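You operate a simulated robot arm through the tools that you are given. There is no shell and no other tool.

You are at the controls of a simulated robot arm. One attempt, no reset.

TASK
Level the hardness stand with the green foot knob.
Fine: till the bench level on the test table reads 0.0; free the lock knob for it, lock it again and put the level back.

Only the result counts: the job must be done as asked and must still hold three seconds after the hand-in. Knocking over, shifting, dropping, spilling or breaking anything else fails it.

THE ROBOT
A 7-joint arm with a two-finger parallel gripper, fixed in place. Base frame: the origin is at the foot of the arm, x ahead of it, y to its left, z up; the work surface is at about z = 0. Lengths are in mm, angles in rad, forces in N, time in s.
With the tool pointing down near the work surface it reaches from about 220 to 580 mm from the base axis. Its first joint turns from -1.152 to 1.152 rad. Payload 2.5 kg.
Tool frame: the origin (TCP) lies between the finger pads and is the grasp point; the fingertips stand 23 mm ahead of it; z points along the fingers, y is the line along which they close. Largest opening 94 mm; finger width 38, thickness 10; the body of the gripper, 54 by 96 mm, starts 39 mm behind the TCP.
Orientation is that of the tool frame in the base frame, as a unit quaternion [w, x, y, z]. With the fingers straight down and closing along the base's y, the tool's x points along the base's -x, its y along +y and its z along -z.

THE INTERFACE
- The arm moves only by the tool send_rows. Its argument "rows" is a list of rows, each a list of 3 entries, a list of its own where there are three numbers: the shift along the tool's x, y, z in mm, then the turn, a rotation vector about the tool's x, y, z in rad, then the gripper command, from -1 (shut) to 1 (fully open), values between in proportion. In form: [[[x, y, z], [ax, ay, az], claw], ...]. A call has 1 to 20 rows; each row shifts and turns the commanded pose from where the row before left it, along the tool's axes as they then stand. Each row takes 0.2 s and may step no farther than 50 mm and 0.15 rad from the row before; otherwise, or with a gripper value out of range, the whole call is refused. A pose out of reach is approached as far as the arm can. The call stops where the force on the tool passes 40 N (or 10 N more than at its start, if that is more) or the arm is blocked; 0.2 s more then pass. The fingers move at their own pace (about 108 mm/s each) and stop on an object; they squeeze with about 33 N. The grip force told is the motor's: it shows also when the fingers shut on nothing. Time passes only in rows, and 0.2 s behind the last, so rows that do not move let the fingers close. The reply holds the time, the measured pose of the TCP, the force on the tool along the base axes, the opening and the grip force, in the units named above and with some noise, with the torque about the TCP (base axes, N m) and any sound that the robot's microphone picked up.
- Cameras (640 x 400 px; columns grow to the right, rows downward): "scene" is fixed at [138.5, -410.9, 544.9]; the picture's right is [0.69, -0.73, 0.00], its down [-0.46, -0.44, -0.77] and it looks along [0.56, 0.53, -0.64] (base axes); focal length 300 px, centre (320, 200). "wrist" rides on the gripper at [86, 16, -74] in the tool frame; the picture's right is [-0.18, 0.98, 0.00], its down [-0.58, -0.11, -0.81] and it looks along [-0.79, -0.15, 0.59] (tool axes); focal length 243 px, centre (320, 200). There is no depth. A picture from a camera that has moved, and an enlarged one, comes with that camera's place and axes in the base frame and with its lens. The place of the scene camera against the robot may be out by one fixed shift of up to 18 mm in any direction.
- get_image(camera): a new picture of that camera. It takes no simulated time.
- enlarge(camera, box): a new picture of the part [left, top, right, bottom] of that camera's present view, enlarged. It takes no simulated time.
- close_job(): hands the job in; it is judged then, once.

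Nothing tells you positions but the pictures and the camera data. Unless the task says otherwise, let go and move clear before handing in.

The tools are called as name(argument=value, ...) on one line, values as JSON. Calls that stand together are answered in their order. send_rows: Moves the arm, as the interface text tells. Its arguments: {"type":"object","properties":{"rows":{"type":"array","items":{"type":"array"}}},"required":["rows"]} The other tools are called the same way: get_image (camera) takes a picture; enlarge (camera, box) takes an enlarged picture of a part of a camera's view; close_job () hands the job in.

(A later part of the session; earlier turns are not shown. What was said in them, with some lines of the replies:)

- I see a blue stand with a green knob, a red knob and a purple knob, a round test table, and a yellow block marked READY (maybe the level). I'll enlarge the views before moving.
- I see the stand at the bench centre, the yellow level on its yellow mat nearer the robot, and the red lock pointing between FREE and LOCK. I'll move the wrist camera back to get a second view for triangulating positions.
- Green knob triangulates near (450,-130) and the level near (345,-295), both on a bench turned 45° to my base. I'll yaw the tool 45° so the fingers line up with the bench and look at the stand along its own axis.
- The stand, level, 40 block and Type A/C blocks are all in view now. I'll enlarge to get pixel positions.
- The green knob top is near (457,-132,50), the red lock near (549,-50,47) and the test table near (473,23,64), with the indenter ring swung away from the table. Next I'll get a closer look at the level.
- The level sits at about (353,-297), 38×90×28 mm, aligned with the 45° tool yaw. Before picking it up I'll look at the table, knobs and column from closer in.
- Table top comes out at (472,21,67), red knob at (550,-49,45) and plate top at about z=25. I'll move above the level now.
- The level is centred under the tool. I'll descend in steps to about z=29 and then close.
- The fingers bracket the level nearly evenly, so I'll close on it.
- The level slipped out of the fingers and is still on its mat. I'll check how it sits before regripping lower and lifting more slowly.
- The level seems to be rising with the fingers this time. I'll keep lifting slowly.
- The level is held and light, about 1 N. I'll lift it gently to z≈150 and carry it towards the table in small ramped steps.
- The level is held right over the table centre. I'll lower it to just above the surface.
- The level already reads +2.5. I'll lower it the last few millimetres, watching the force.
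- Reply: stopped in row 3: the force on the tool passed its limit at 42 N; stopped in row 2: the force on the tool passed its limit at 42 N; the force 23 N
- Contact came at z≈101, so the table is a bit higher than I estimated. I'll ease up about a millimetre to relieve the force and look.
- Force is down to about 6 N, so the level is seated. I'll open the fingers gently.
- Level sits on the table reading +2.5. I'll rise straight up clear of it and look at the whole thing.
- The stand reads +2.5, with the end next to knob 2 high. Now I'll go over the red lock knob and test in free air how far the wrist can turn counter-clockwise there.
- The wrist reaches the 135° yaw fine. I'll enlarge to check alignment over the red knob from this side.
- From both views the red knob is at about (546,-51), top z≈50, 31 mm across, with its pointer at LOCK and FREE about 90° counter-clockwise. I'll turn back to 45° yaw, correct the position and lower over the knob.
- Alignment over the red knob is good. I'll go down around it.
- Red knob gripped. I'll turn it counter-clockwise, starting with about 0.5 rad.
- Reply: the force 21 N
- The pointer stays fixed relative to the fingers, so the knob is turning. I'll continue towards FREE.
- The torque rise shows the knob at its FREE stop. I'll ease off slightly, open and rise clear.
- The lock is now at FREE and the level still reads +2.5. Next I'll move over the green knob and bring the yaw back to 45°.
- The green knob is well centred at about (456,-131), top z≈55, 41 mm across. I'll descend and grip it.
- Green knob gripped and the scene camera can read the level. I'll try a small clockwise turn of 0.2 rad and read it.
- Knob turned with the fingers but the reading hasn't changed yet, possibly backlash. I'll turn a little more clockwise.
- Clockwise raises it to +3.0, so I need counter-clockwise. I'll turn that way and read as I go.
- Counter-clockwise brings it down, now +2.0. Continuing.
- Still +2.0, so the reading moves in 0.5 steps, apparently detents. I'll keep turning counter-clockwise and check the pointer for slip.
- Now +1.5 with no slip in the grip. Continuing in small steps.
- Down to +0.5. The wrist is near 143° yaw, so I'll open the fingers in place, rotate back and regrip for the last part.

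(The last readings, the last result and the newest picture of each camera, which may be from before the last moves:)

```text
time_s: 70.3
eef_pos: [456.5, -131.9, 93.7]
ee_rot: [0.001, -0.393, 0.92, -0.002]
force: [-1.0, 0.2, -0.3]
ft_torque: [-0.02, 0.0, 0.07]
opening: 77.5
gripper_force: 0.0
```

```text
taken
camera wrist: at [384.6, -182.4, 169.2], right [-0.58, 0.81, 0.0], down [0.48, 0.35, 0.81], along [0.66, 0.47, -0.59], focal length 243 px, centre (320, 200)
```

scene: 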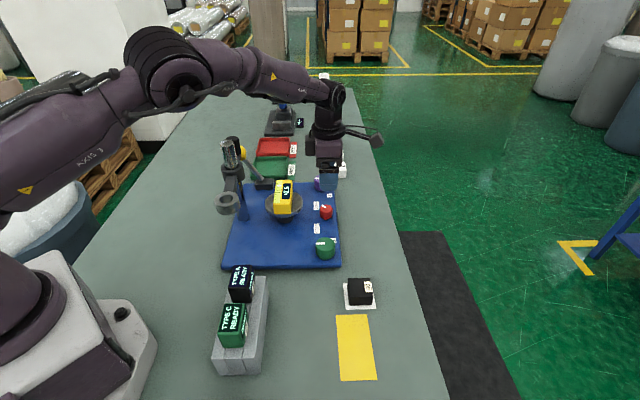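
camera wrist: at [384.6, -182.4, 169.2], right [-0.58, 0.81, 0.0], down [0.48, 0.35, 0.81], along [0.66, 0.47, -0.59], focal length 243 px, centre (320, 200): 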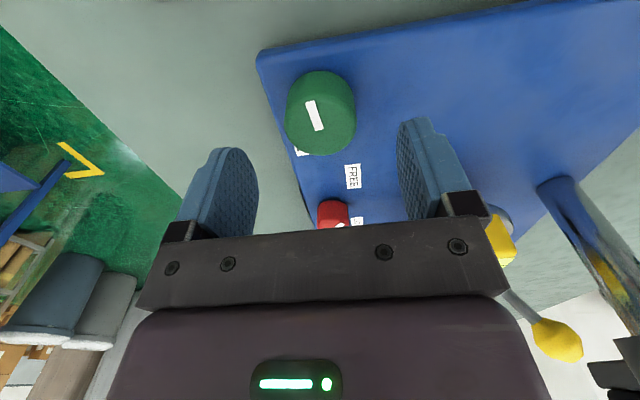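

Well aligned again. I'll lower, regrip and continue counter-clockwise.

send_rows(rows=[[[0, 0, 15], [0, 0, 0], 0.65], [[0, 0, 14], [0, 0, 0], 0.65], [[0, 0, 5], [0, 0, 0], 0.65], [[0, 0, 0], [0, 0, 0], 0.1], [[0, 0, 0], [0, 0, 0], -0.05], [[0, 0, 0], [0, 0, 0], -0.2], [[0, 0, 0], [0, 0, 0], -1], [[0, 0, 0], [0, 0, 0], -1]])

enlarge(camera="scene", box=[260, 170, 310, 220])

get_image(camera="wrist")

```text
time_s: 72.1
eef_pos: [454.8, -130.8, 59.8]
ee_rot: [-0.001, -0.394, 0.919, 0.0]
force: [2.6, -0.9, -1.6]
ft_torque: [0.29, 0.38, 0.01]
opening: 41.5
gripper_force: 45.3
```

```text
8.00 times, centred on (285, 195) of scene
camera zoom: at [138.5, -410.9, 544.9], right [0.69, -0.73, 0.0], down [-0.46, -0.44, -0.77], along [0.56, 0.53, -0.64], focal length 2399 px, centre (600, 240)
```

zoom: 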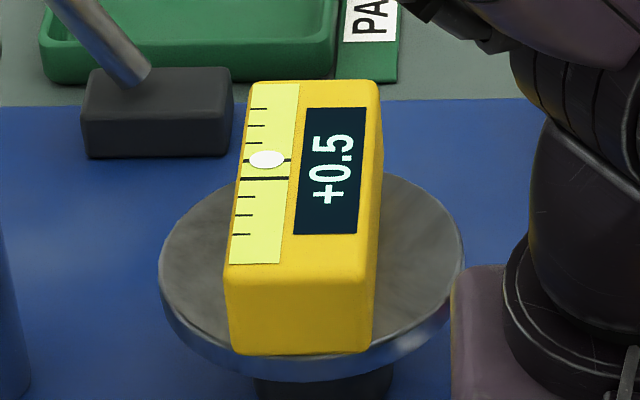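

```text
taken
camera wrist: at [384.2, -182.7, 135.0], right [-0.58, 0.81, 0.0], down [0.48, 0.35, 0.81], along [0.65, 0.47, -0.59], focal length 243 px, centre (320, 200)
```

wrist: 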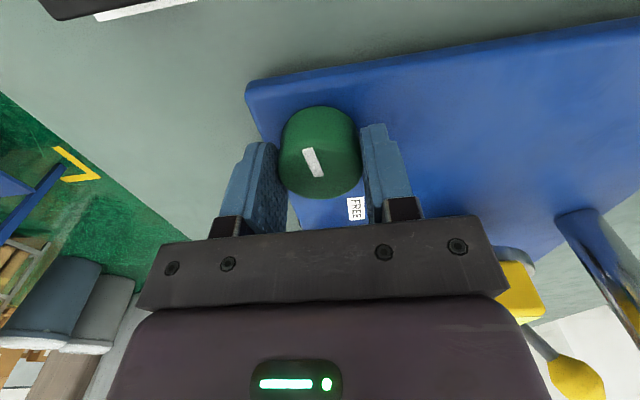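

send_rows(rows=[[[0, 0, 0], [0, 0, -0.1], -1], [[0, 0, 0], [0, 0, -0.1], -1], [[0, 0, 0], [0, 0, 0], -1]])

enlarge(camera="scene", box=[260, 170, 310, 220])

```text
time_s: 72.9
eef_pos: [455.9, -130.2, 60.8]
ee_rot: [-0.001, -0.483, 0.875, 0.0]
force: [-0.2, -0.1, 3.6]
ft_torque: [0.13, 0.29, 0.01]
opening: 41.3
gripper_force: 45.1
```

```text
8.00 times, centred on (285, 195) of scene
camera zoom: at [138.5, -410.9, 545.0], right [0.69, -0.73, 0.0], down [-0.46, -0.44, -0.77], along [0.56, 0.53, -0.64], focal length 2399 px, centre (600, 240)
```

zoom: 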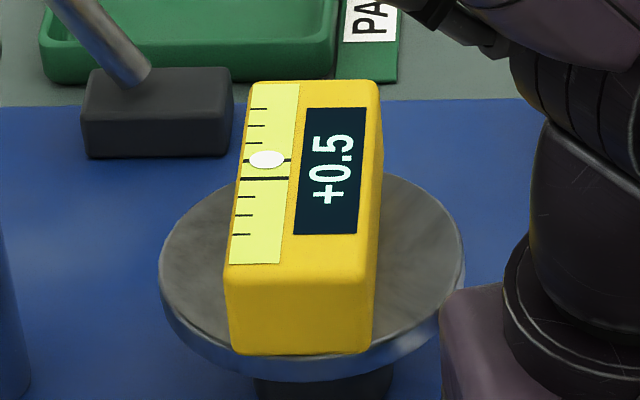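

send_rows(rows=[[[0, 0, 0], [0, 0, -0.08], -1], [[0, 0, 0], [0, 0, 0], -1]])

enlarge(camera="scene", box=[260, 170, 310, 220])

```text
time_s: 73.5
eef_pos: [457.0, -131.0, 60.8]
ee_rot: [-0.001, -0.519, 0.855, 0.0]
force: [1.7, -2.1, 3.8]
ft_torque: [0.02, 0.51, 0.0]
opening: 41.5
gripper_force: 45.2
```

```text
8.00 times, centred on (285, 195) of scene
camera zoom: at [138.5, -410.9, 545.0], right [0.69, -0.73, 0.0], down [-0.46, -0.44, -0.77], along [0.56, 0.53, -0.64], focal length 2399 px, centre (600, 240)
```

zoom: 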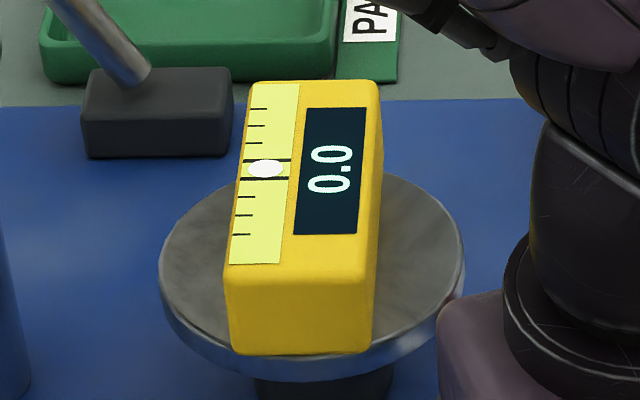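

It reads 0.0, just past the transition. From the step pattern (about 0.44 rad per 0.5) the centre of the 0.0 step is about 0.2 rad further, so I'll turn that much more.

send_rows(rows=[[[0, 0, 0], [0, 0, -0.1], -1], [[0, 0, 0], [0, 0, -0.1], -1], [[0, 0, 0], [0, 0, 0], -1]])

enlarge(camera="scene", box=[260, 170, 310, 220])

get_image(camera="wrist")

```text
time_s: 74.3
eef_pos: [456.0, -130.5, 60.6]
ee_rot: [0.0, -0.602, 0.799, -0.001]
force: [0.6, -3.1, 6.1]
ft_torque: [0.21, 0.23, -0.01]
opening: 41.4
gripper_force: 45.6
```

```text
8.00 times, centred on (285, 195) of scene
camera zoom: at [138.4, -410.9, 545.0], right [0.69, -0.73, 0.0], down [-0.46, -0.44, -0.77], along [0.56, 0.53, -0.64], focal length 2399 px, centre (600, 240)
```

zoom: 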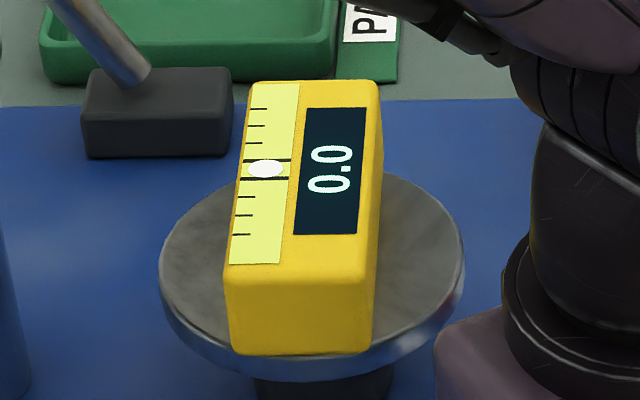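

```text
taken
camera wrist: at [416.2, -209.9, 135.0], right [-0.89, 0.45, 0.0], down [0.26, 0.53, 0.81], along [0.36, 0.72, -0.59], focal length 243 px, centre (320, 200)
```

wrist: 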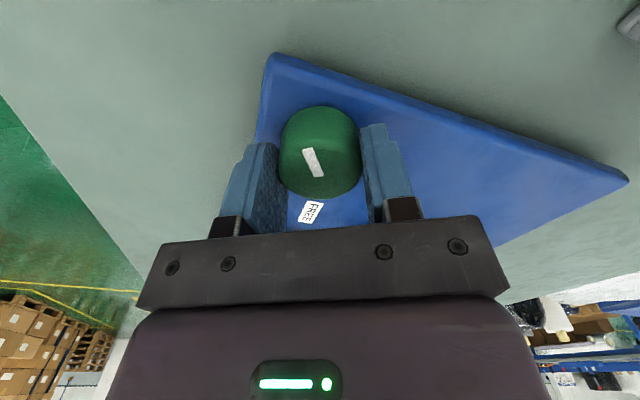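

The level reads 0.0 mid-step. I'll let go of the green knob and rise clear.

send_rows(rows=[[[0, 0, 0], [0, 0, 0], -0.05], [[0, 0, 0], [0, 0, 0], 0.3], [[0, 0, 0], [0, 0, 0], 0.6], [[0, 0, -15], [0, 0, 0], 0.6], [[0, 0, -30], [0, 0, 0], 0.6], [[0, 0, -35], [0, 0, 0], 0.6], [[0, 0, 0], [0, 0, 0], 0.6]])

enlarge(camera="scene", box=[250, 150, 350, 270])

get_image(camera="wrist")

```text
time_s: 75.9
eef_pos: [455.2, -131.5, 140.6]
ee_rot: [0.0, -0.602, 0.799, 0.0]
force: [0.2, -0.1, 0.1]
ft_torque: [-0.03, -0.02, 0.01]
opening: 75.0
gripper_force: 0.1
```

```text
3.33 times, centred on (300, 210) of scene
camera zoom: at [138.5, -410.9, 544.9], right [0.69, -0.73, 0.0], down [-0.46, -0.44, -0.77], along [0.56, 0.53, -0.64], focal length 1000 px, centre (387, 167)
```

zoom: 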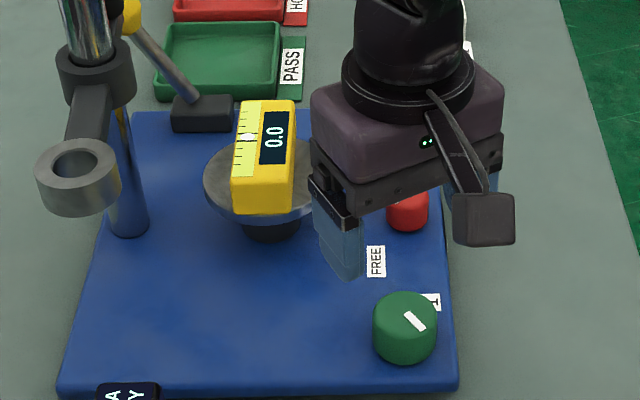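

```text
taken
camera wrist: at [415.5, -209.9, 215.4], right [-0.89, 0.45, 0.0], down [0.27, 0.53, 0.81], along [0.36, 0.72, -0.59], focal length 243 px, centre (320, 200)
```

wrist: 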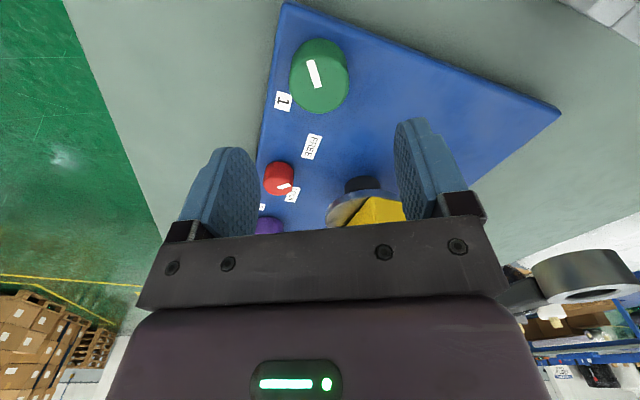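

The reading holds at 0.0 with the knob released. Next: back to the red knob, yaw out to about 138°, then turn it clockwise to LOCK.

send_rows(rows=[[[-25.55, -16.1, 0], [0, 0, 0], 0.6], [[-25.55, -16.1, 0], [0, 0, 0], 0.6], [[-25.55, -16.1, 0], [0, 0, 0], 0.6], [[-25.55, -16.1, 0], [0, 0, 0], 0.6], [[0, 0, 0], [0, 0, -0.124], 0.6], [[0, 0, 0], [0, 0, -0.124], 0.6], [[0, 0, 0], [0, 0, -0.124], 0.6], [[0, 0, 0], [0, 0, -0.124], 0.6], [[0, 0, 0], [0, 0, -0.124], 0.6], [[0, 0, 0], [0, 0, -0.124], 0.6], [[0, 0, 0], [0, 0, -0.124], 0.6], [[0, 0, 0], [0, 0, -0.124], 0.6], [[0, 0, 0], [0, 0, -0.124], 0.6], [[0, 0, 0], [0, 0, 0], 0.6]])

enlarge(camera="wrist", box=[240, 20, 400, 170])

```text
time_s: 78.9
eef_pos: [545.0, -50.0, 140.4]
ee_rot: [0.0, 0.933, -0.359, 0.0]
force: [-0.3, 0.1, -0.2]
ft_torque: [0.01, -0.01, 0.0]
opening: 75.4
gripper_force: 0.1
```

```text
2.67 times, centred on (320, 95) of wrist
camera zoom: at [599.1, -120.6, 214.4], right [-0.8, -0.61, 0.0], down [-0.36, 0.47, 0.81], along [-0.49, 0.64, -0.59], focal length 647 px, centre (320, 480)
```

zoom: 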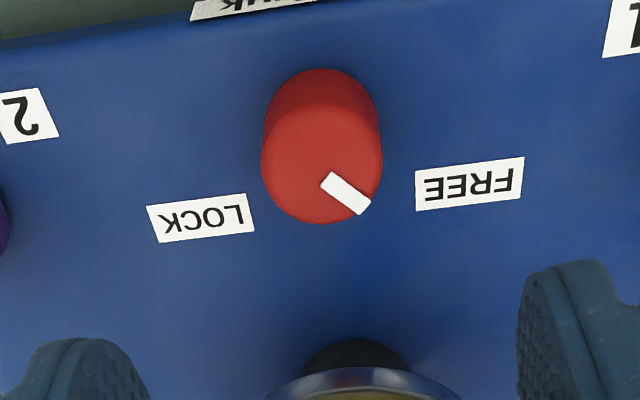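

send_rows(rows=[[[0, 0, 20], [0, 0, 0], 0.6], [[0, 0, 25], [0, 0, 0], 0.6], [[0, 0, 20], [0, 0, 0], 0.6], [[0, 0, 12], [0, 0, 0], 0.6], [[0, 0, 5], [0, 0, 0], 0.6], [[0, 0, 0], [0, 0, 0], 0.1], [[0, 0, 0], [0, 0, 0], -0.2], [[0, 0, 0], [0, 0, 0], -0.35], [[0, 0, 0], [0, 0, 0], -1], [[0, 0, 0], [0, 0, 0], -1]])

get_image(camera="wrist")

enlarge(camera="scene", box=[250, 150, 350, 270])

```text
time_s: 81.1
eef_pos: [546.0, -50.8, 58.6]
ee_rot: [0.002, 0.933, -0.36, -0.001]
force: [-16.5, -5.0, 8.0]
ft_torque: [0.32, -0.44, -0.01]
opening: 31.6
gripper_force: 44.9
```

```text
taken
camera wrist: at [599.0, -121.2, 132.8], right [-0.8, -0.6, 0.0], down [-0.36, 0.47, 0.81], along [-0.49, 0.64, -0.59], focal length 243 px, centre (320, 200)
```

wrist: 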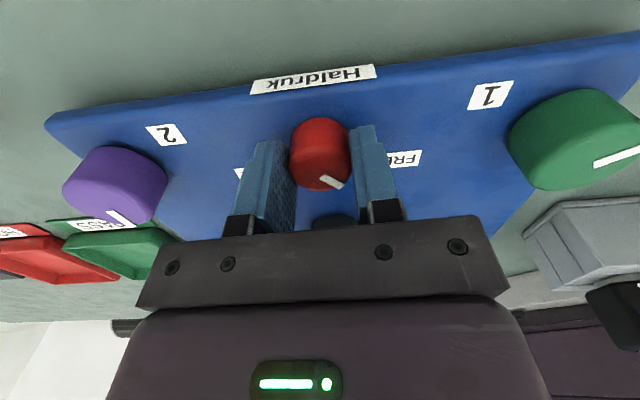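

```text
3.33 times, centred on (300, 210) of scene
camera zoom: at [138.4, -410.9, 545.0], right [0.69, -0.73, 0.0], down [-0.46, -0.44, -0.77], along [0.56, 0.53, -0.64], focal length 1000 px, centre (387, 167)
```

zoom: 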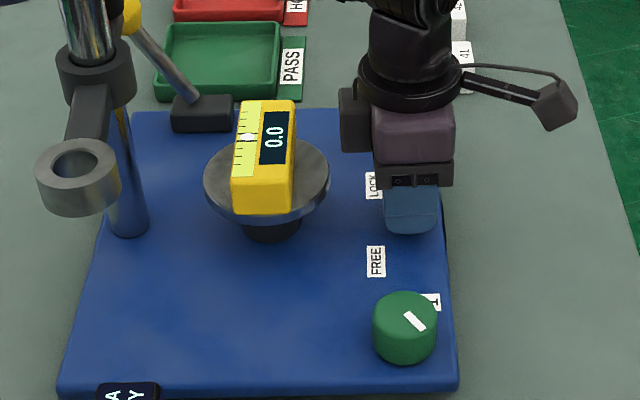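

Gripped; reading still 0.0. Turning clockwise towards LOCK.

send_rows(rows=[[[0, 0, 0], [0, 0, 0.08], -1], [[0, 0, 0], [0, 0, 0.1], -1], [[0, 0, 0], [0, 0, 0.1], -1], [[0, 0, 0], [0, 0, 0.1], -1], [[0, 0, 0], [0, 0, 0.1], -1], [[0, 0, 0], [0, 0, 0.1], -1], [[0, 0, 0], [0, 0, 0.1], -1], [[0, 0, 0], [0, 0, 0.1], -1], [[0, 0, 0], [0, 0, 0.1], -1], [[0, 0, 0], [0, 0, 0.1], -1], [[0, 0, 0], [0, 0, 0.1], -1], [[0, 0, 0], [0, 0, 0.1], -1], [[0, 0, 0], [0, 0, 0.1], -1], [[0, 0, 0], [0, 0, 0.1], -1]])

get_image(camera="wrist")

enlarge(camera="scene", box=[250, 150, 350, 270])

```text
time_s: 84.1
eef_pos: [545.7, -50.5, 60.1]
ee_rot: [-0.002, -0.489, 0.872, 0.001]
force: [-22.6, -10.4, 15.5]
ft_torque: [-0.4, -0.32, 0.0]
opening: 31.3
gripper_force: 45.2
```

```text
taken
camera wrist: at [486.8, -116.4, 133.0], right [-0.74, 0.67, 0.0], down [0.4, 0.44, 0.8], along [0.54, 0.6, -0.59], focal length 243 px, centre (320, 200)
```

wrist: 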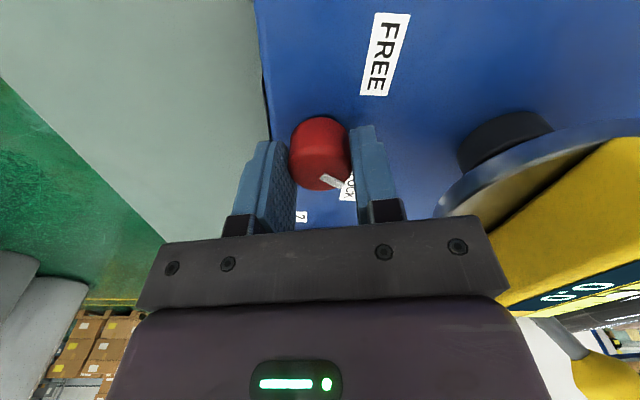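

```text
3.33 times, centred on (300, 210) of scene
camera zoom: at [138.4, -410.9, 545.0], right [0.69, -0.73, 0.0], down [-0.46, -0.44, -0.77], along [0.56, 0.53, -0.64], focal length 1000 px, centre (387, 167)
```

zoom: 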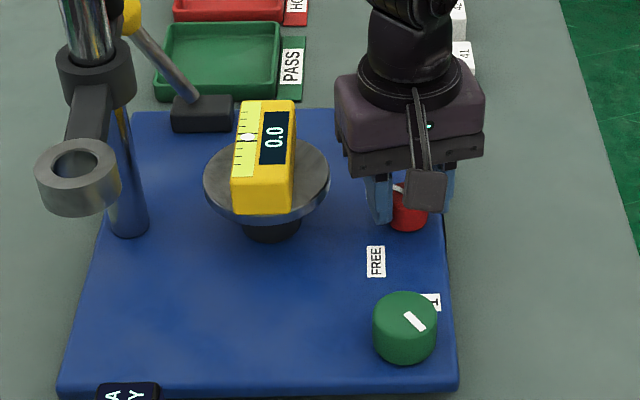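

About 80° turned and the reading holds at 0.0. I'll relieve the sideways load slightly and finish the turn to the stop.

send_rows(rows=[[[0.8, 0.5, -0.4], [0, 0, 0.05], -1], [[0, 0, 0], [0, 0, 0.05], -1], [[0, 0, 0], [0, 0, 0.05], -1]])

```text
time_s: 84.9
eef_pos: [546.7, -50.5, 57.9]
ee_rot: [0.0, -0.422, 0.906, -0.001]
force: [1.9, -11.5, 0.7]
ft_torque: [-0.01, 0.47, -0.03]
opening: 31.4
gripper_force: 45.3
```

send_rows(rows=[[[0, 0, 0], [0, 0, 0.05], -1], [[0, 0, 0], [0, 0, 0.05], -1]])

enlarge(camera="wrist", box=[240, 90, 400, 240])

enlarge(camera="scene", box=[250, 150, 350, 270])

```text
time_s: 85.5
eef_pos: [546.2, -50.4, 58.2]
ee_rot: [0.001, -0.378, 0.926, -0.002]
force: [10.4, -9.9, -4.3]
ft_torque: [-0.36, 0.61, 1.04]
opening: 31.9
gripper_force: 44.9
```

```text
2.67 times, centred on (320, 165) of wrist
camera zoom: at [472.7, -99.7, 132.8], right [-0.56, 0.83, 0.0], down [0.49, 0.33, 0.81], along [0.67, 0.45, -0.59], focal length 647 px, centre (320, 293)
```

zoom: 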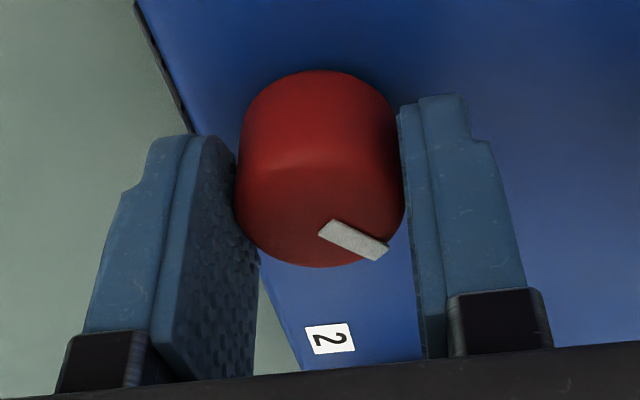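

```text
3.33 times, centred on (300, 210) of scene
camera zoom: at [138.5, -410.9, 544.9], right [0.69, -0.73, 0.0], down [-0.46, -0.44, -0.77], along [0.56, 0.53, -0.64], focal length 1000 px, centre (387, 167)
```

zoom: 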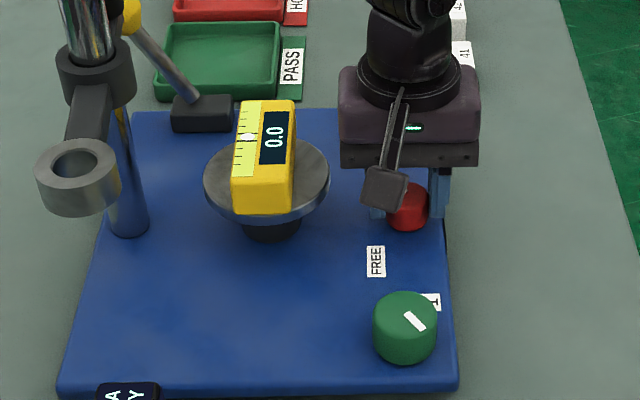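

The torque rise marks the LOCK stop, and the level still reads 0.0. I'll ease off, open and rise clear.

send_rows(rows=[[[0, 0, 0], [0, 0, -0.02], -1], [[0, 0, 0], [0, 0, 0], -0.2], [[0, 0, 0], [0, 0, 0], 0.2], [[0, 0, 0], [0, 0, 0], 0.4], [[0, 0, -10], [0, 0, 0], 0.4], [[0, 0, -30], [0, 0, 0], 0.4], [[0, 0, -40], [0, 0, 0], 0.4], [[0, 0, -40], [0, 0, 0], 0.4], [[0, 0, 0], [0, 0, 0], 0.4]])

enlarge(camera="wrist", box=[240, 0, 440, 170])

enlarge(camera="scene", box=[250, 150, 350, 270])

```text
time_s: 87.5
eef_pos: [544.3, -50.6, 178.5]
ee_rot: [0.0, -0.387, 0.922, 0.0]
force: [-0.5, -0.6, -0.9]
ft_torque: [0.03, -0.02, -0.01]
opening: 65.9
gripper_force: 0.0
```

```text
2.35 times, centred on (340, 85) of wrist
camera zoom: at [472.4, -101.6, 253.4], right [-0.57, 0.82, 0.0], down [0.49, 0.34, 0.81], along [0.66, 0.46, -0.59], focal length 571 px, centre (273, 471)
```

zoom: 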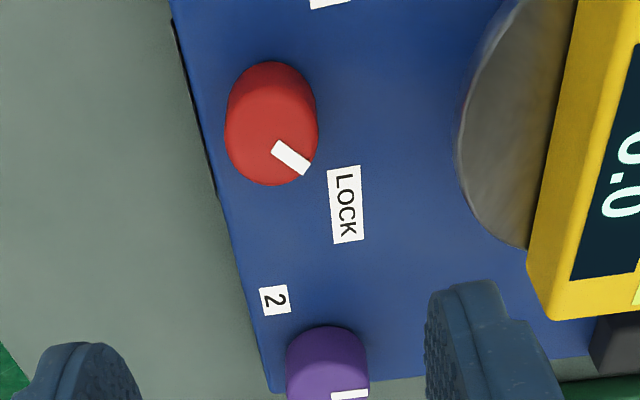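

```text
3.33 times, centred on (300, 210) of scene
camera zoom: at [138.5, -410.9, 544.9], right [0.69, -0.73, 0.0], down [-0.46, -0.44, -0.77], along [0.56, 0.53, -0.64], focal length 1000 px, centre (387, 167)
```

zoom: 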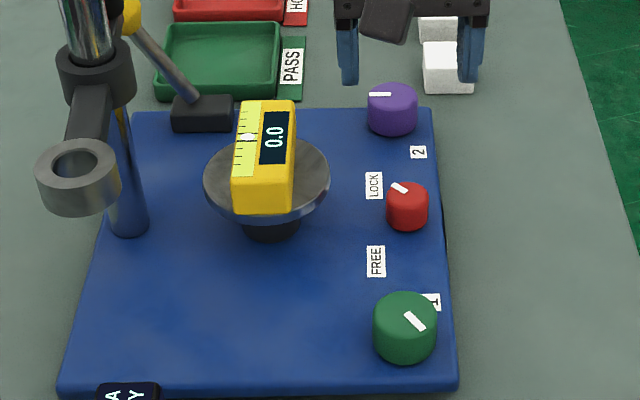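

The lock is back at LOCK and the level reads 0.0. Now I'll move back over the level to pick it up.

send_rows(rows=[[[0, 12, 0], [0, 0, 0.009], 0.6], [[0, 25, 0], [0, 0, 0], 0.7], [[0, 25, 0], [0, 0, 0], 0.8], [[0, 25, 0], [0, 0, 0], 0.8], [[-0.3, 13.8, 0], [0, 0, 0], 0.8], [[0, 0, 0], [0, 0, 0], 0.8]])

get_image(camera="wrist")

```text
time_s: 88.9
eef_pos: [474.5, 20.6, 177.9]
ee_rot: [-0.001, -0.384, 0.923, 0.0]
force: [-0.1, 0.5, 0.0]
ft_torque: [0.03, 0.01, -0.01]
opening: 84.4
gripper_force: 0.1
```

```text
taken
camera wrist: at [401.2, -29.1, 253.2], right [-0.57, 0.82, 0.0], down [0.49, 0.34, 0.81], along [0.66, 0.46, -0.59], focal length 243 px, centre (320, 200)
```

wrist: 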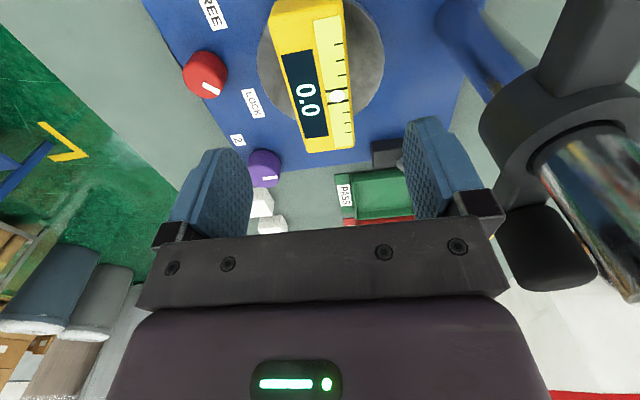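

send_rows(rows=[[[0, 0, 15], [0, 0, 0], 0.5], [[0, 0, 20], [0, 0, 0], 0.5], [[0, 0, 18], [0, 0, 0], 0.5], [[0, 0, 12], [0, 0, 0], 0.5], [[0, 0, 7], [0, 0, 0], 0.5], [[0, 0, 4], [0, 0, 0], 0.5], [[0, 0, 0], [0, 0, 0], 0.5]])

get_image(camera="wrist")

enlarge(camera="scene", box=[240, 140, 330, 230])

```text
time_s: 90.5
eef_pos: [474.3, 20.8, 102.5]
ee_rot: [-0.001, -0.384, 0.923, 0.0]
force: [-0.2, -0.8, -0.6]
ft_torque: [0.01, -0.01, 0.0]
opening: 70.6
gripper_force: 0.1
```

```text
taken
camera wrist: at [401.3, -29.6, 176.7], right [-0.57, 0.82, 0.0], down [0.49, 0.34, 0.81], along [0.66, 0.46, -0.59], focal length 243 px, centre (320, 200)
```

wrist: 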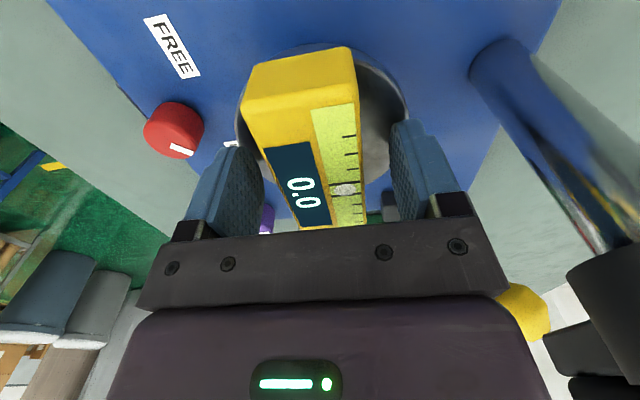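

```text
4.44 times, centred on (285, 185) of scene
camera zoom: at [138.5, -410.9, 544.9], right [0.69, -0.73, 0.0], down [-0.46, -0.44, -0.77], along [0.56, 0.53, -0.64], focal length 1333 px, centre (476, 267)
```

zoom: 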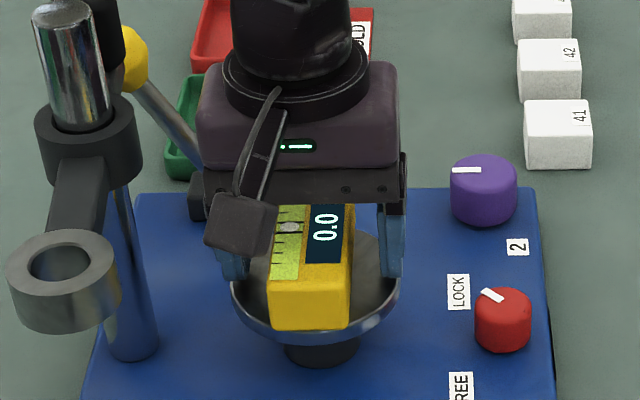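

send_rows(rows=[[[0, 0, 1], [0, 0, 0], 0.2], [[0, 0, 0], [0, 0, 0], 0.0], [[0, 0, 0], [0, 0, 0], -0.08], [[0, 0, 0], [0, 0, 0], -0.16], [[0, 0, 0], [0, 0, 0], -0.25], [[0, 0, 0], [0, 0, 0], -1], [[0, 0, 0], [0, 0, 0], -1], [[0, 0, 0], [0, 0, 0], -1]])

get_image(camera="wrist")

```text
time_s: 92.3
eef_pos: [473.8, 22.1, 102.1]
ee_rot: [0.0, -0.384, 0.923, 0.001]
force: [0.5, 0.9, 0.8]
ft_torque: [0.05, 0.02, 0.0]
opening: 39.6
gripper_force: 32.8
```

```text
taken
camera wrist: at [401.4, -29.2, 175.9], right [-0.57, 0.82, 0.0], down [0.49, 0.34, 0.81], along [0.66, 0.46, -0.59], focal length 243 px, centre (320, 200)
```

wrist: 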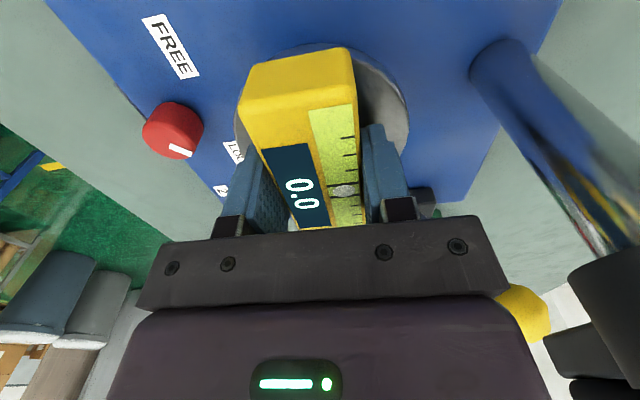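

The grip is about a millimetre higher on the level than on my good grasp, so I'll open slightly, lower a touch and close again for a safer hold.

send_rows(rows=[[[0, 0, 0], [0, 0, 0], -0.08], [[0, 0, 0], [0, 0, 0], -0.05], [[0, 0, 1.2], [0, 0, 0], -0.05], [[0, 0, 0], [0, 0, 0], -0.16], [[0, 0, 0], [0, 0, 0], -0.25], [[0, 0, 0], [0, 0, 0], -1], [[0, 0, 0], [0, 0, 0], -1], [[0, 0, 0], [0, 0, 0], -1]])

get_image(camera="wrist")

```text
time_s: 94.1
eef_pos: [474.5, 20.5, 100.0]
ee_rot: [-0.001, -0.384, 0.923, 0.0]
force: [-1.1, 0.8, 2.8]
ft_torque: [-0.01, 0.07, 0.01]
opening: 39.6
gripper_force: 32.8
```

```text
taken
camera wrist: at [401.5, -29.3, 174.5], right [-0.57, 0.82, 0.0], down [0.49, 0.34, 0.81], along [0.66, 0.46, -0.59], focal length 243 px, centre (320, 200)
```

wrist: 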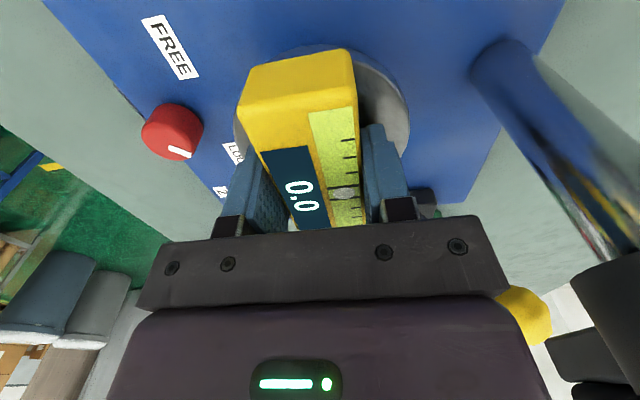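

Firm grip at z≈100.5. Lifting slowly straight up.

send_rows(rows=[[[0, 0, -1], [0, 0, 0], -1], [[0, 0, -1], [0, 0, 0], -1], [[0, 0, -1.5], [0, 0, 0], -1], [[0, 0, -2], [0, 0, 0], -1], [[0, 0, -3], [0, 0, 0], -1], [[0, 0, -3], [0, 0, 0], -1], [[0, 0, -3], [0, 0, 0], -1], [[0, 0, 0], [0, 0, 0], -1]])

get_image(camera="wrist")

enlarge(camera="scene", box=[240, 140, 330, 230])

```text
time_s: 95.9
eef_pos: [473.9, 20.2, 114.5]
ee_rot: [0.0, -0.384, 0.923, -0.001]
force: [0.1, 1.1, -2.1]
ft_torque: [-0.01, 0.04, -0.01]
opening: 39.6
gripper_force: 33.1
```

```text
taken
camera wrist: at [401.4, -29.6, 189.0], right [-0.57, 0.82, 0.0], down [0.49, 0.34, 0.81], along [0.66, 0.46, -0.59], focal length 243 px, centre (320, 200)
```

wrist: 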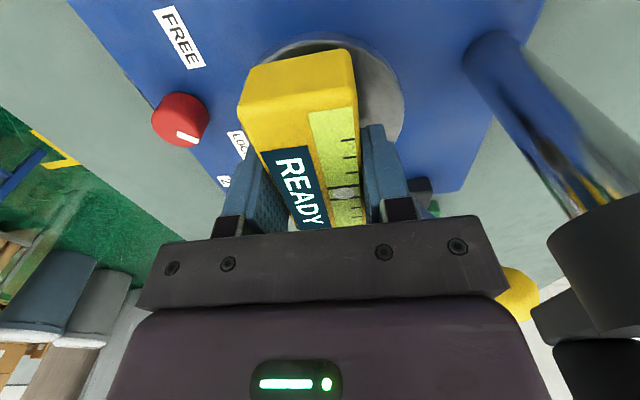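

```text
4.44 times, centred on (285, 185) of scene
camera zoom: at [138.5, -410.9, 544.9], right [0.69, -0.73, 0.0], down [-0.46, -0.44, -0.77], along [0.56, 0.53, -0.64], focal length 1333 px, centre (476, 267)
```

zoom: 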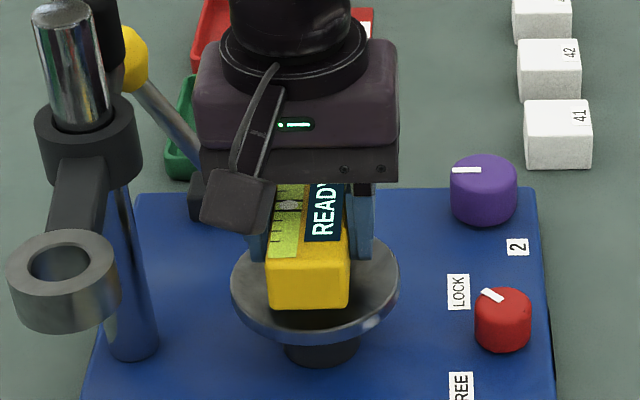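

The level is held and shows READY off the table. Lifting to z≈150 and carrying it back along the same path.

send_rows(rows=[[[0, 0, -4], [0, 0, 0], -1], [[0, 0, -7], [0, 0, 0], -1], [[0, 0, -8], [0, 0, 0], -1], [[0, 0, -8], [0, 0, 0], -1], [[0, 0, -6], [0, 0, 0], -1], [[0, 0, -3], [0, 0, 0], -1], [[0, 0, 0], [0, 0, 0], -1]])

send_rows(rows=[[[4.56, -2.05, 0], [0, 0, 0], -1], [[9.12, -4.1, 0], [0, 0, 0], -1], [[13.68, -6.15, 0], [0, 0, 0], -1], [[18.24, -8.2, 0], [0, 0, 0], -1], [[18.24, -8.2, 0], [0, 0, 0], -1], [[18.24, -8.2, 0], [0, 0, 0], -1], [[18.24, -8.2, 0], [0, 0, 0], -1], [[18.24, -8.2, 0], [0, 0, 0], -1], [[18.24, -8.2, 0], [0, 0, 0], -1], [[18.24, -8.2, 0], [0, 0, 0], -1], [[18.24, -8.2, 0], [0, 0, 0], -1], [[18.24, -8.2, 0], [0, 0, 0], -1], [[18.24, -8.2, 0], [0, 0, 0], -1], [[18.24, -8.2, 0], [0, 0, 0], -1], [[18.24, -8.2, 0], [0, 0, 0], -1], [[18.24, -8.2, 0], [0, 0, 0], -1], [[16.42, -7.38, 0], [0, 0, 0], -1], [[13.68, -6.15, 0], [0, 0, 0], -1], [[9.12, -4.1, 0], [0, 0, 0], -1], [[6.02, -2.71, 0], [0, 0, 0], -1]])

get_image(camera="wrist")

get_image(camera="scene")

```text
time_s: 97.5
eef_pos: [475.3, 20.3, 149.8]
ee_rot: [0.0, -0.383, 0.924, 0.0]
force: [0.3, 0.9, -1.1]
ft_torque: [0.03, 0.01, 0.01]
opening: 39.6
gripper_force: 33.1
```

```text
time_s: 101.7
eef_pos: [355.2, -298.1, 149.6]
ee_rot: [0.001, -0.382, 0.924, 0.0]
force: [0.8, -0.6, -1.9]
ft_torque: [-0.03, 0.0, -0.02]
opening: 39.6
gripper_force: 33.3
```

```text
taken
camera wrist: at [281.2, -347.4, 225.4], right [-0.57, 0.82, 0.0], down [0.49, 0.34, 0.81], along [0.67, 0.46, -0.59], focal length 243 px, centre (320, 200)
```

wrist: 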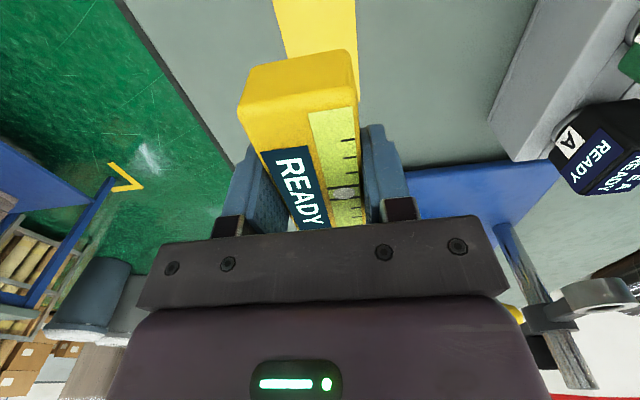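

```text
taken
```

scene: 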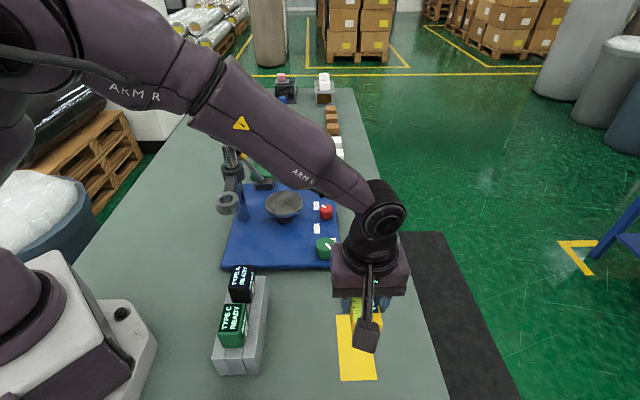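

The level is back over its yellow mat. I'll make a small correction and lower it to a few millimetres above the mat.

send_rows(rows=[[[0.8, 0.8, 5], [0, 0, 0], -1], [[0, 0, 10], [0, 0, 0], -1], [[0, 0, 14], [0, 0, 0], -1], [[0, 0, 16], [0, 0, 0], -1], [[0, 0, 16], [0, 0, 0], -1], [[0, 0, 16], [0, 0, 0], -1], [[0, 0, 15], [0, 0, 0], -1], [[0, 0, 12], [0, 0, 0], -1], [[0, 0, 8], [0, 0, 0], -1], [[0, 0, 4], [0, 0, 0], -1], [[0, 0, 2], [0, 0, 0], -1], [[0, 0, 0], [0, 0, 0], -1]])

get_image(camera="wrist")

enlarge(camera="scene", box=[310, 260, 410, 390])

```text
time_s: 104.3
eef_pos: [353.6, -297.0, 31.9]
ee_rot: [-0.001, -0.383, 0.924, 0.0]
force: [-1.0, 0.4, -2.3]
ft_torque: [0.01, 0.01, -0.01]
opening: 39.7
gripper_force: 33.1
```

```text
taken
camera wrist: at [280.4, -346.8, 107.5], right [-0.57, 0.82, 0.0], down [0.49, 0.34, 0.81], along [0.67, 0.46, -0.59], focal length 243 px, centre (320, 200)
```

wrist: 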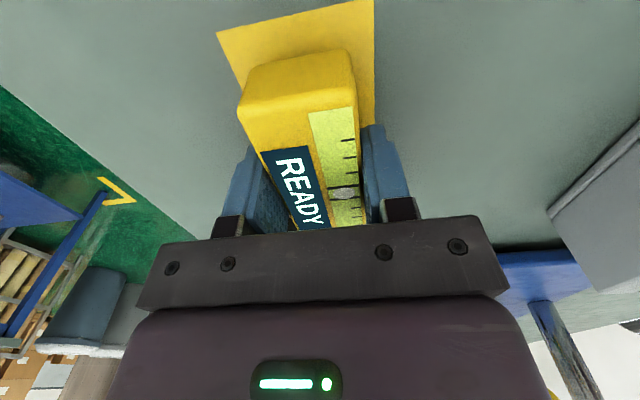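

```text
3.08 times, centred on (360, 325) of scene
camera zoom: at [138.5, -410.9, 544.9], right [0.69, -0.73, 0.0], down [-0.46, -0.44, -0.77], along [0.56, 0.53, -0.64], focal length 923 px, centre (197, -185)
```

zoom: 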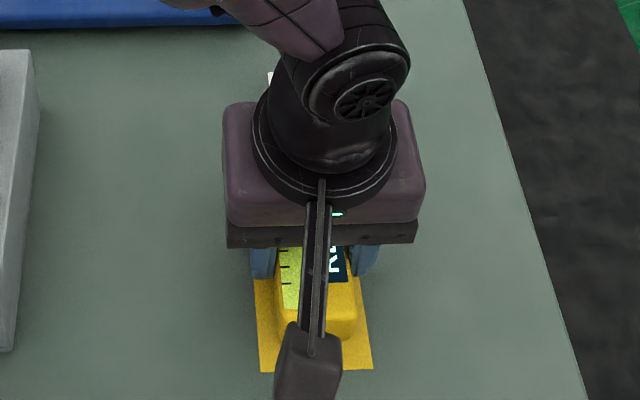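

send_rows(rows=[[[0, 0, 1.2], [0, 0, 0], -1], [[0, 0, 1.2], [0, 0, 0], -1], [[0, 0, 1], [0, 0, 0], -1]])

```text
time_s: 105.1
eef_pos: [353.1, -297.3, 29.9]
ee_rot: [0.0, -0.384, 0.923, 0.0]
force: [0.4, 0.3, -1.4]
ft_torque: [0.0, 0.01, -0.01]
opening: 39.9
gripper_force: 32.6
```

send_rows(rows=[[[0, 0, 0.8], [0, 0, 0], -1], [[0, 0, 0.8], [0, 0, 0], -1]])

```text
time_s: 105.7
eef_pos: [353.9, -296.9, 26.6]
ee_rot: [0.001, -0.384, 0.923, 0.0]
force: [1.5, -0.3, -2.0]
ft_torque: [0.01, 0.0, -0.01]
opening: 39.8
gripper_force: 33.1
```

send_rows(rows=[[[0, 0, 0.6], [0, 0, 0], -1]])

```text
time_s: 106.1
eef_pos: [354.0, -297.7, 26.9]
ee_rot: [0.001, -0.383, 0.924, 0.0]
force: [0.0, -1.3, -1.7]
ft_torque: [0.04, 0.0, 0.0]
opening: 39.5
gripper_force: 33.1
```

send_rows(rows=[[[0, 0, 0.6], [0, 0, 0], -1]])

get_image(camera="wrist")

```text
time_s: 106.5
eef_pos: [353.8, -297.2, 26.4]
ee_rot: [0.0, -0.383, 0.924, -0.001]
force: [-0.7, 0.3, -0.8]
ft_torque: [-0.01, -0.01, -0.02]
opening: 39.6
gripper_force: 33.0
```

```text
taken
camera wrist: at [280.4, -346.8, 101.4], right [-0.57, 0.82, 0.0], down [0.49, 0.34, 0.81], along [0.67, 0.46, -0.59], focal length 243 px, centre (320, 200)
```

wrist: 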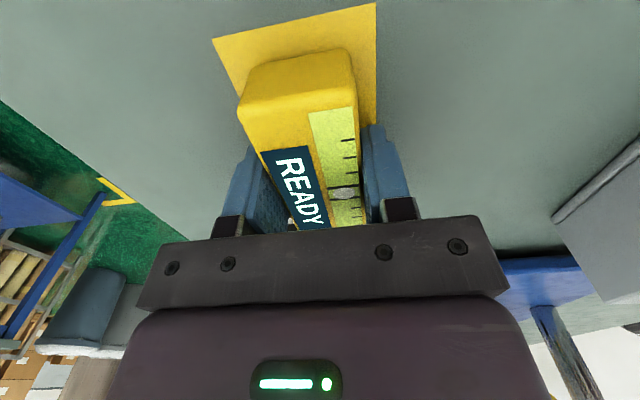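

send_rows(rows=[[[0, 0, 0.5], [0, 0, 0], -1]])

```text
time_s: 106.9
eef_pos: [353.5, -297.4, 26.2]
ee_rot: [0.0, -0.383, 0.924, 0.0]
force: [0.1, -0.4, -2.1]
ft_torque: [0.04, 0.0, 0.02]
opening: 39.6
gripper_force: 33.3
```

send_rows(rows=[[[0, 0, 0.5], [0, 0, 0], -1]])

```text
time_s: 107.3
eef_pos: [354.0, -296.8, 25.6]
ee_rot: [0.0, -0.383, 0.924, 0.0]
force: [-0.3, 0.0, -2.1]
ft_torque: [0.03, -0.01, 0.01]
opening: 39.3
gripper_force: 33.2
```

send_rows(rows=[[[0, 0, 0.5], [0, 0, 0], -1]])

```text
time_s: 107.7
eef_pos: [353.8, -296.7, 25.5]
ee_rot: [0.0, -0.383, 0.924, 0.0]
force: [0.6, -1.0, -1.9]
ft_torque: [-0.01, -0.03, 0.0]
opening: 39.7
gripper_force: 32.5
```

send_rows(rows=[[[0, 0, 0.5], [0, 0, 0], -1]])

```text
time_s: 108.1
eef_pos: [353.6, -296.5, 24.9]
ee_rot: [0.001, -0.384, 0.924, 0.001]
force: [-1.9, 2.5, 4.9]
ft_torque: [0.08, 0.07, 0.05]
opening: 39.7
gripper_force: 33.2
```

Contact: the level is on the mat. I'll open gently and lift away.

send_rows(rows=[[[0, 0, 0], [0, 0, 0], -0.12], [[0, 0, 0], [0, 0, 0], -0.05], [[0, 0, 0], [0, 0, 0], 0.2], [[0, 0, 0], [0, 0, 0], 0.5], [[0, 0, -3], [0, 0, 0], 0.6], [[0, 0, -12], [0, 0, 0], 0.6], [[0, 0, -30], [0, 0, 0], 0.6], [[0, 0, -40], [0, 0, 0], 0.6], [[0, 0, -40], [0, 0, 0], 0.6], [[0, 0, 0], [0, 0, 0], 0.6]])

get_image(camera="wrist")

get_image(camera="scene")

```text
time_s: 110.3
eef_pos: [352.8, -296.9, 150.1]
ee_rot: [0.0, -0.383, 0.924, 0.0]
force: [0.8, -0.5, 0.2]
ft_torque: [0.02, 0.01, 0.01]
opening: 75.1
gripper_force: 0.1
```

```text
taken
camera wrist: at [280.9, -346.5, 224.4], right [-0.57, 0.82, 0.0], down [0.49, 0.34, 0.81], along [0.66, 0.46, -0.59], focal length 243 px, centre (320, 200)
```

wrist: 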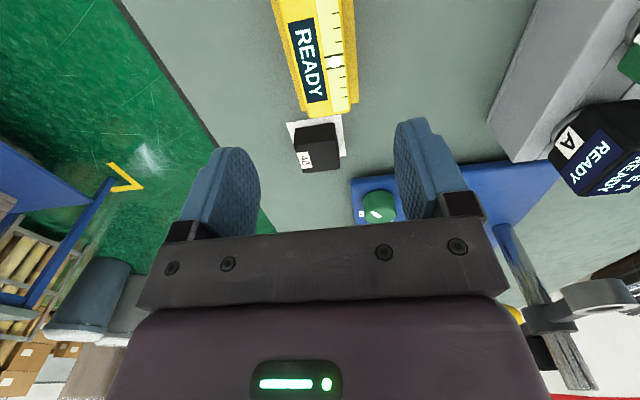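

```text
taken
```

scene: 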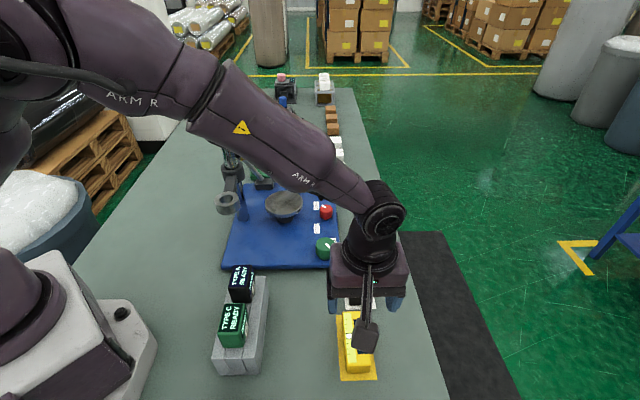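

The level is back on its mat. I'll move the arm up and clear, then check everything.

send_rows(rows=[[[0, 0, -40], [0, 0, 0], 0.6], [[0, 0, -40], [0, 0, 0], 0.6], [[0, 0, -40], [0, 0, 0], 0.6], [[0, 0, -40], [0, 0, 0], 0.6], [[10, 35, -10], [0, 0, 0], 0.6], [[10, 35, -10], [0, 0, 0], 0.6], [[5, 35, 0], [0, 0, 0], 0.6], [[0, 30, 0], [0, 0, 0], 0.6], [[0, 0, 0], [0, 0, 0], 0.6], [[0, 0, 0], [0, 0, 0], 0.6]])

get_image(camera="scene")

get_image(camera="wrist")

enlarge(camera="scene", box=[310, 260, 410, 390])

enlarge(camera="scene", box=[250, 150, 350, 270])

```text
time_s: 112.5
eef_pos: [239.5, -219.5, 329.9]
ee_rot: [0.0, -0.384, 0.923, 0.0]
force: [-0.1, 0.8, 0.3]
ft_torque: [0.01, -0.01, 0.0]
opening: 75.1
gripper_force: 0.1
```

```text
taken
```

scene: 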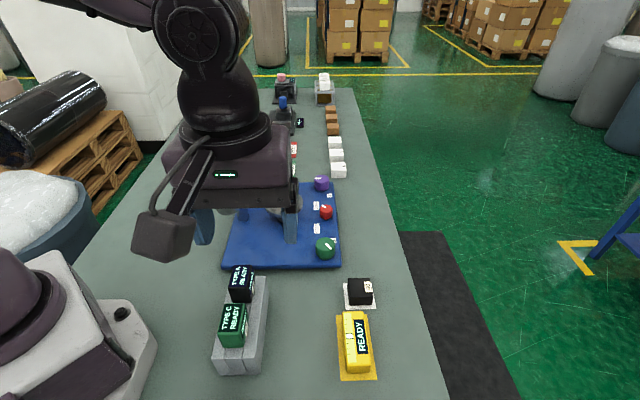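

```text
taken
camera wrist: at [166.4, -269.0, 404.5], right [-0.57, 0.82, 0.0], down [0.49, 0.34, 0.81], along [0.66, 0.46, -0.59], focal length 243 px, centre (320, 200)
```

wrist: 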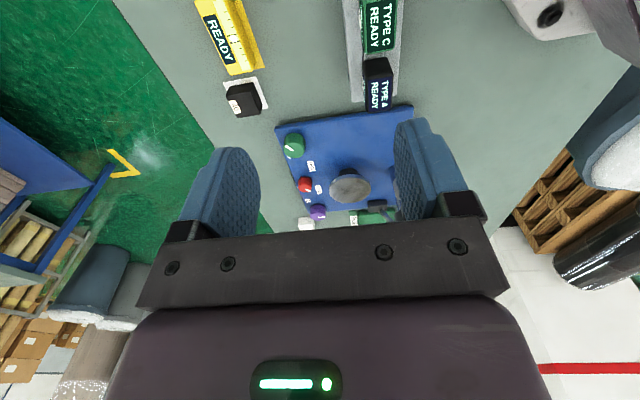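

```text
3.08 times, centred on (360, 325) of scene
camera zoom: at [138.5, -410.9, 544.9], right [0.69, -0.73, 0.0], down [-0.46, -0.44, -0.77], along [0.56, 0.53, -0.64], focal length 923 px, centre (197, -185)
```

zoom: 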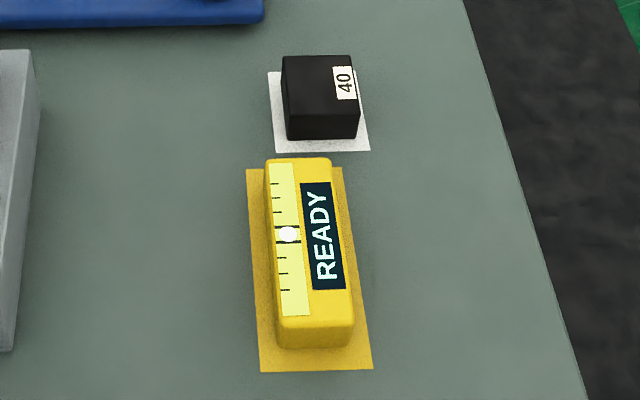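

```text
3.33 times, centred on (300, 210) of scene
camera zoom: at [138.5, -410.9, 544.9], right [0.69, -0.73, 0.0], down [-0.46, -0.44, -0.77], along [0.56, 0.53, -0.64], focal length 1000 px, centre (387, 167)
```

zoom: 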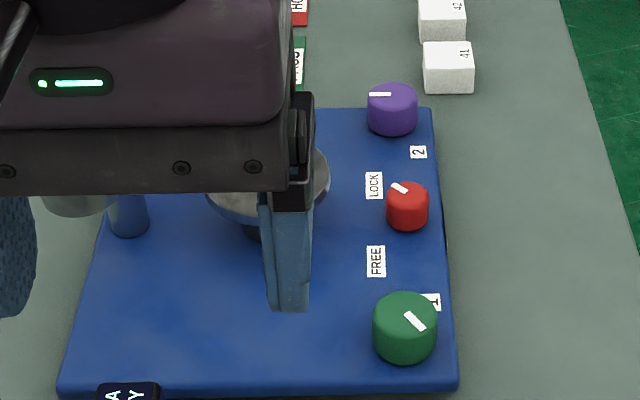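

The level read 0.0 with the lock knob back at its LOCK stop. It now sits on its yellow mat showing READY, nothing else looks disturbed and the arm is clear, so I'm handing in.

close_job()

```text
The job is handed in.
```

The stand is levelled, and I've handed the job in; no verdict came back with the hand-in. The bench level read 0.0 on the test table, both with the lock free and after I locked it again.

- **Levelling:** the stand started at +2.5. I freed the red lock knob, then turned the green foot knob counter-clockwise to the middle of the 0.0 step. My first test turn went the wrong way and briefly took it to +3.0.
- **Lock:** the red knob is back at its LOCK stop.
- **Bench level:** it is back on its yellow mat showing READY. On my first lift it slipped from the fingers and stayed on the mat, so I gripped it lower and lifted more slowly.
- **Surroundings:** nothing else looked moved in the final pictures, and the arm is clear.
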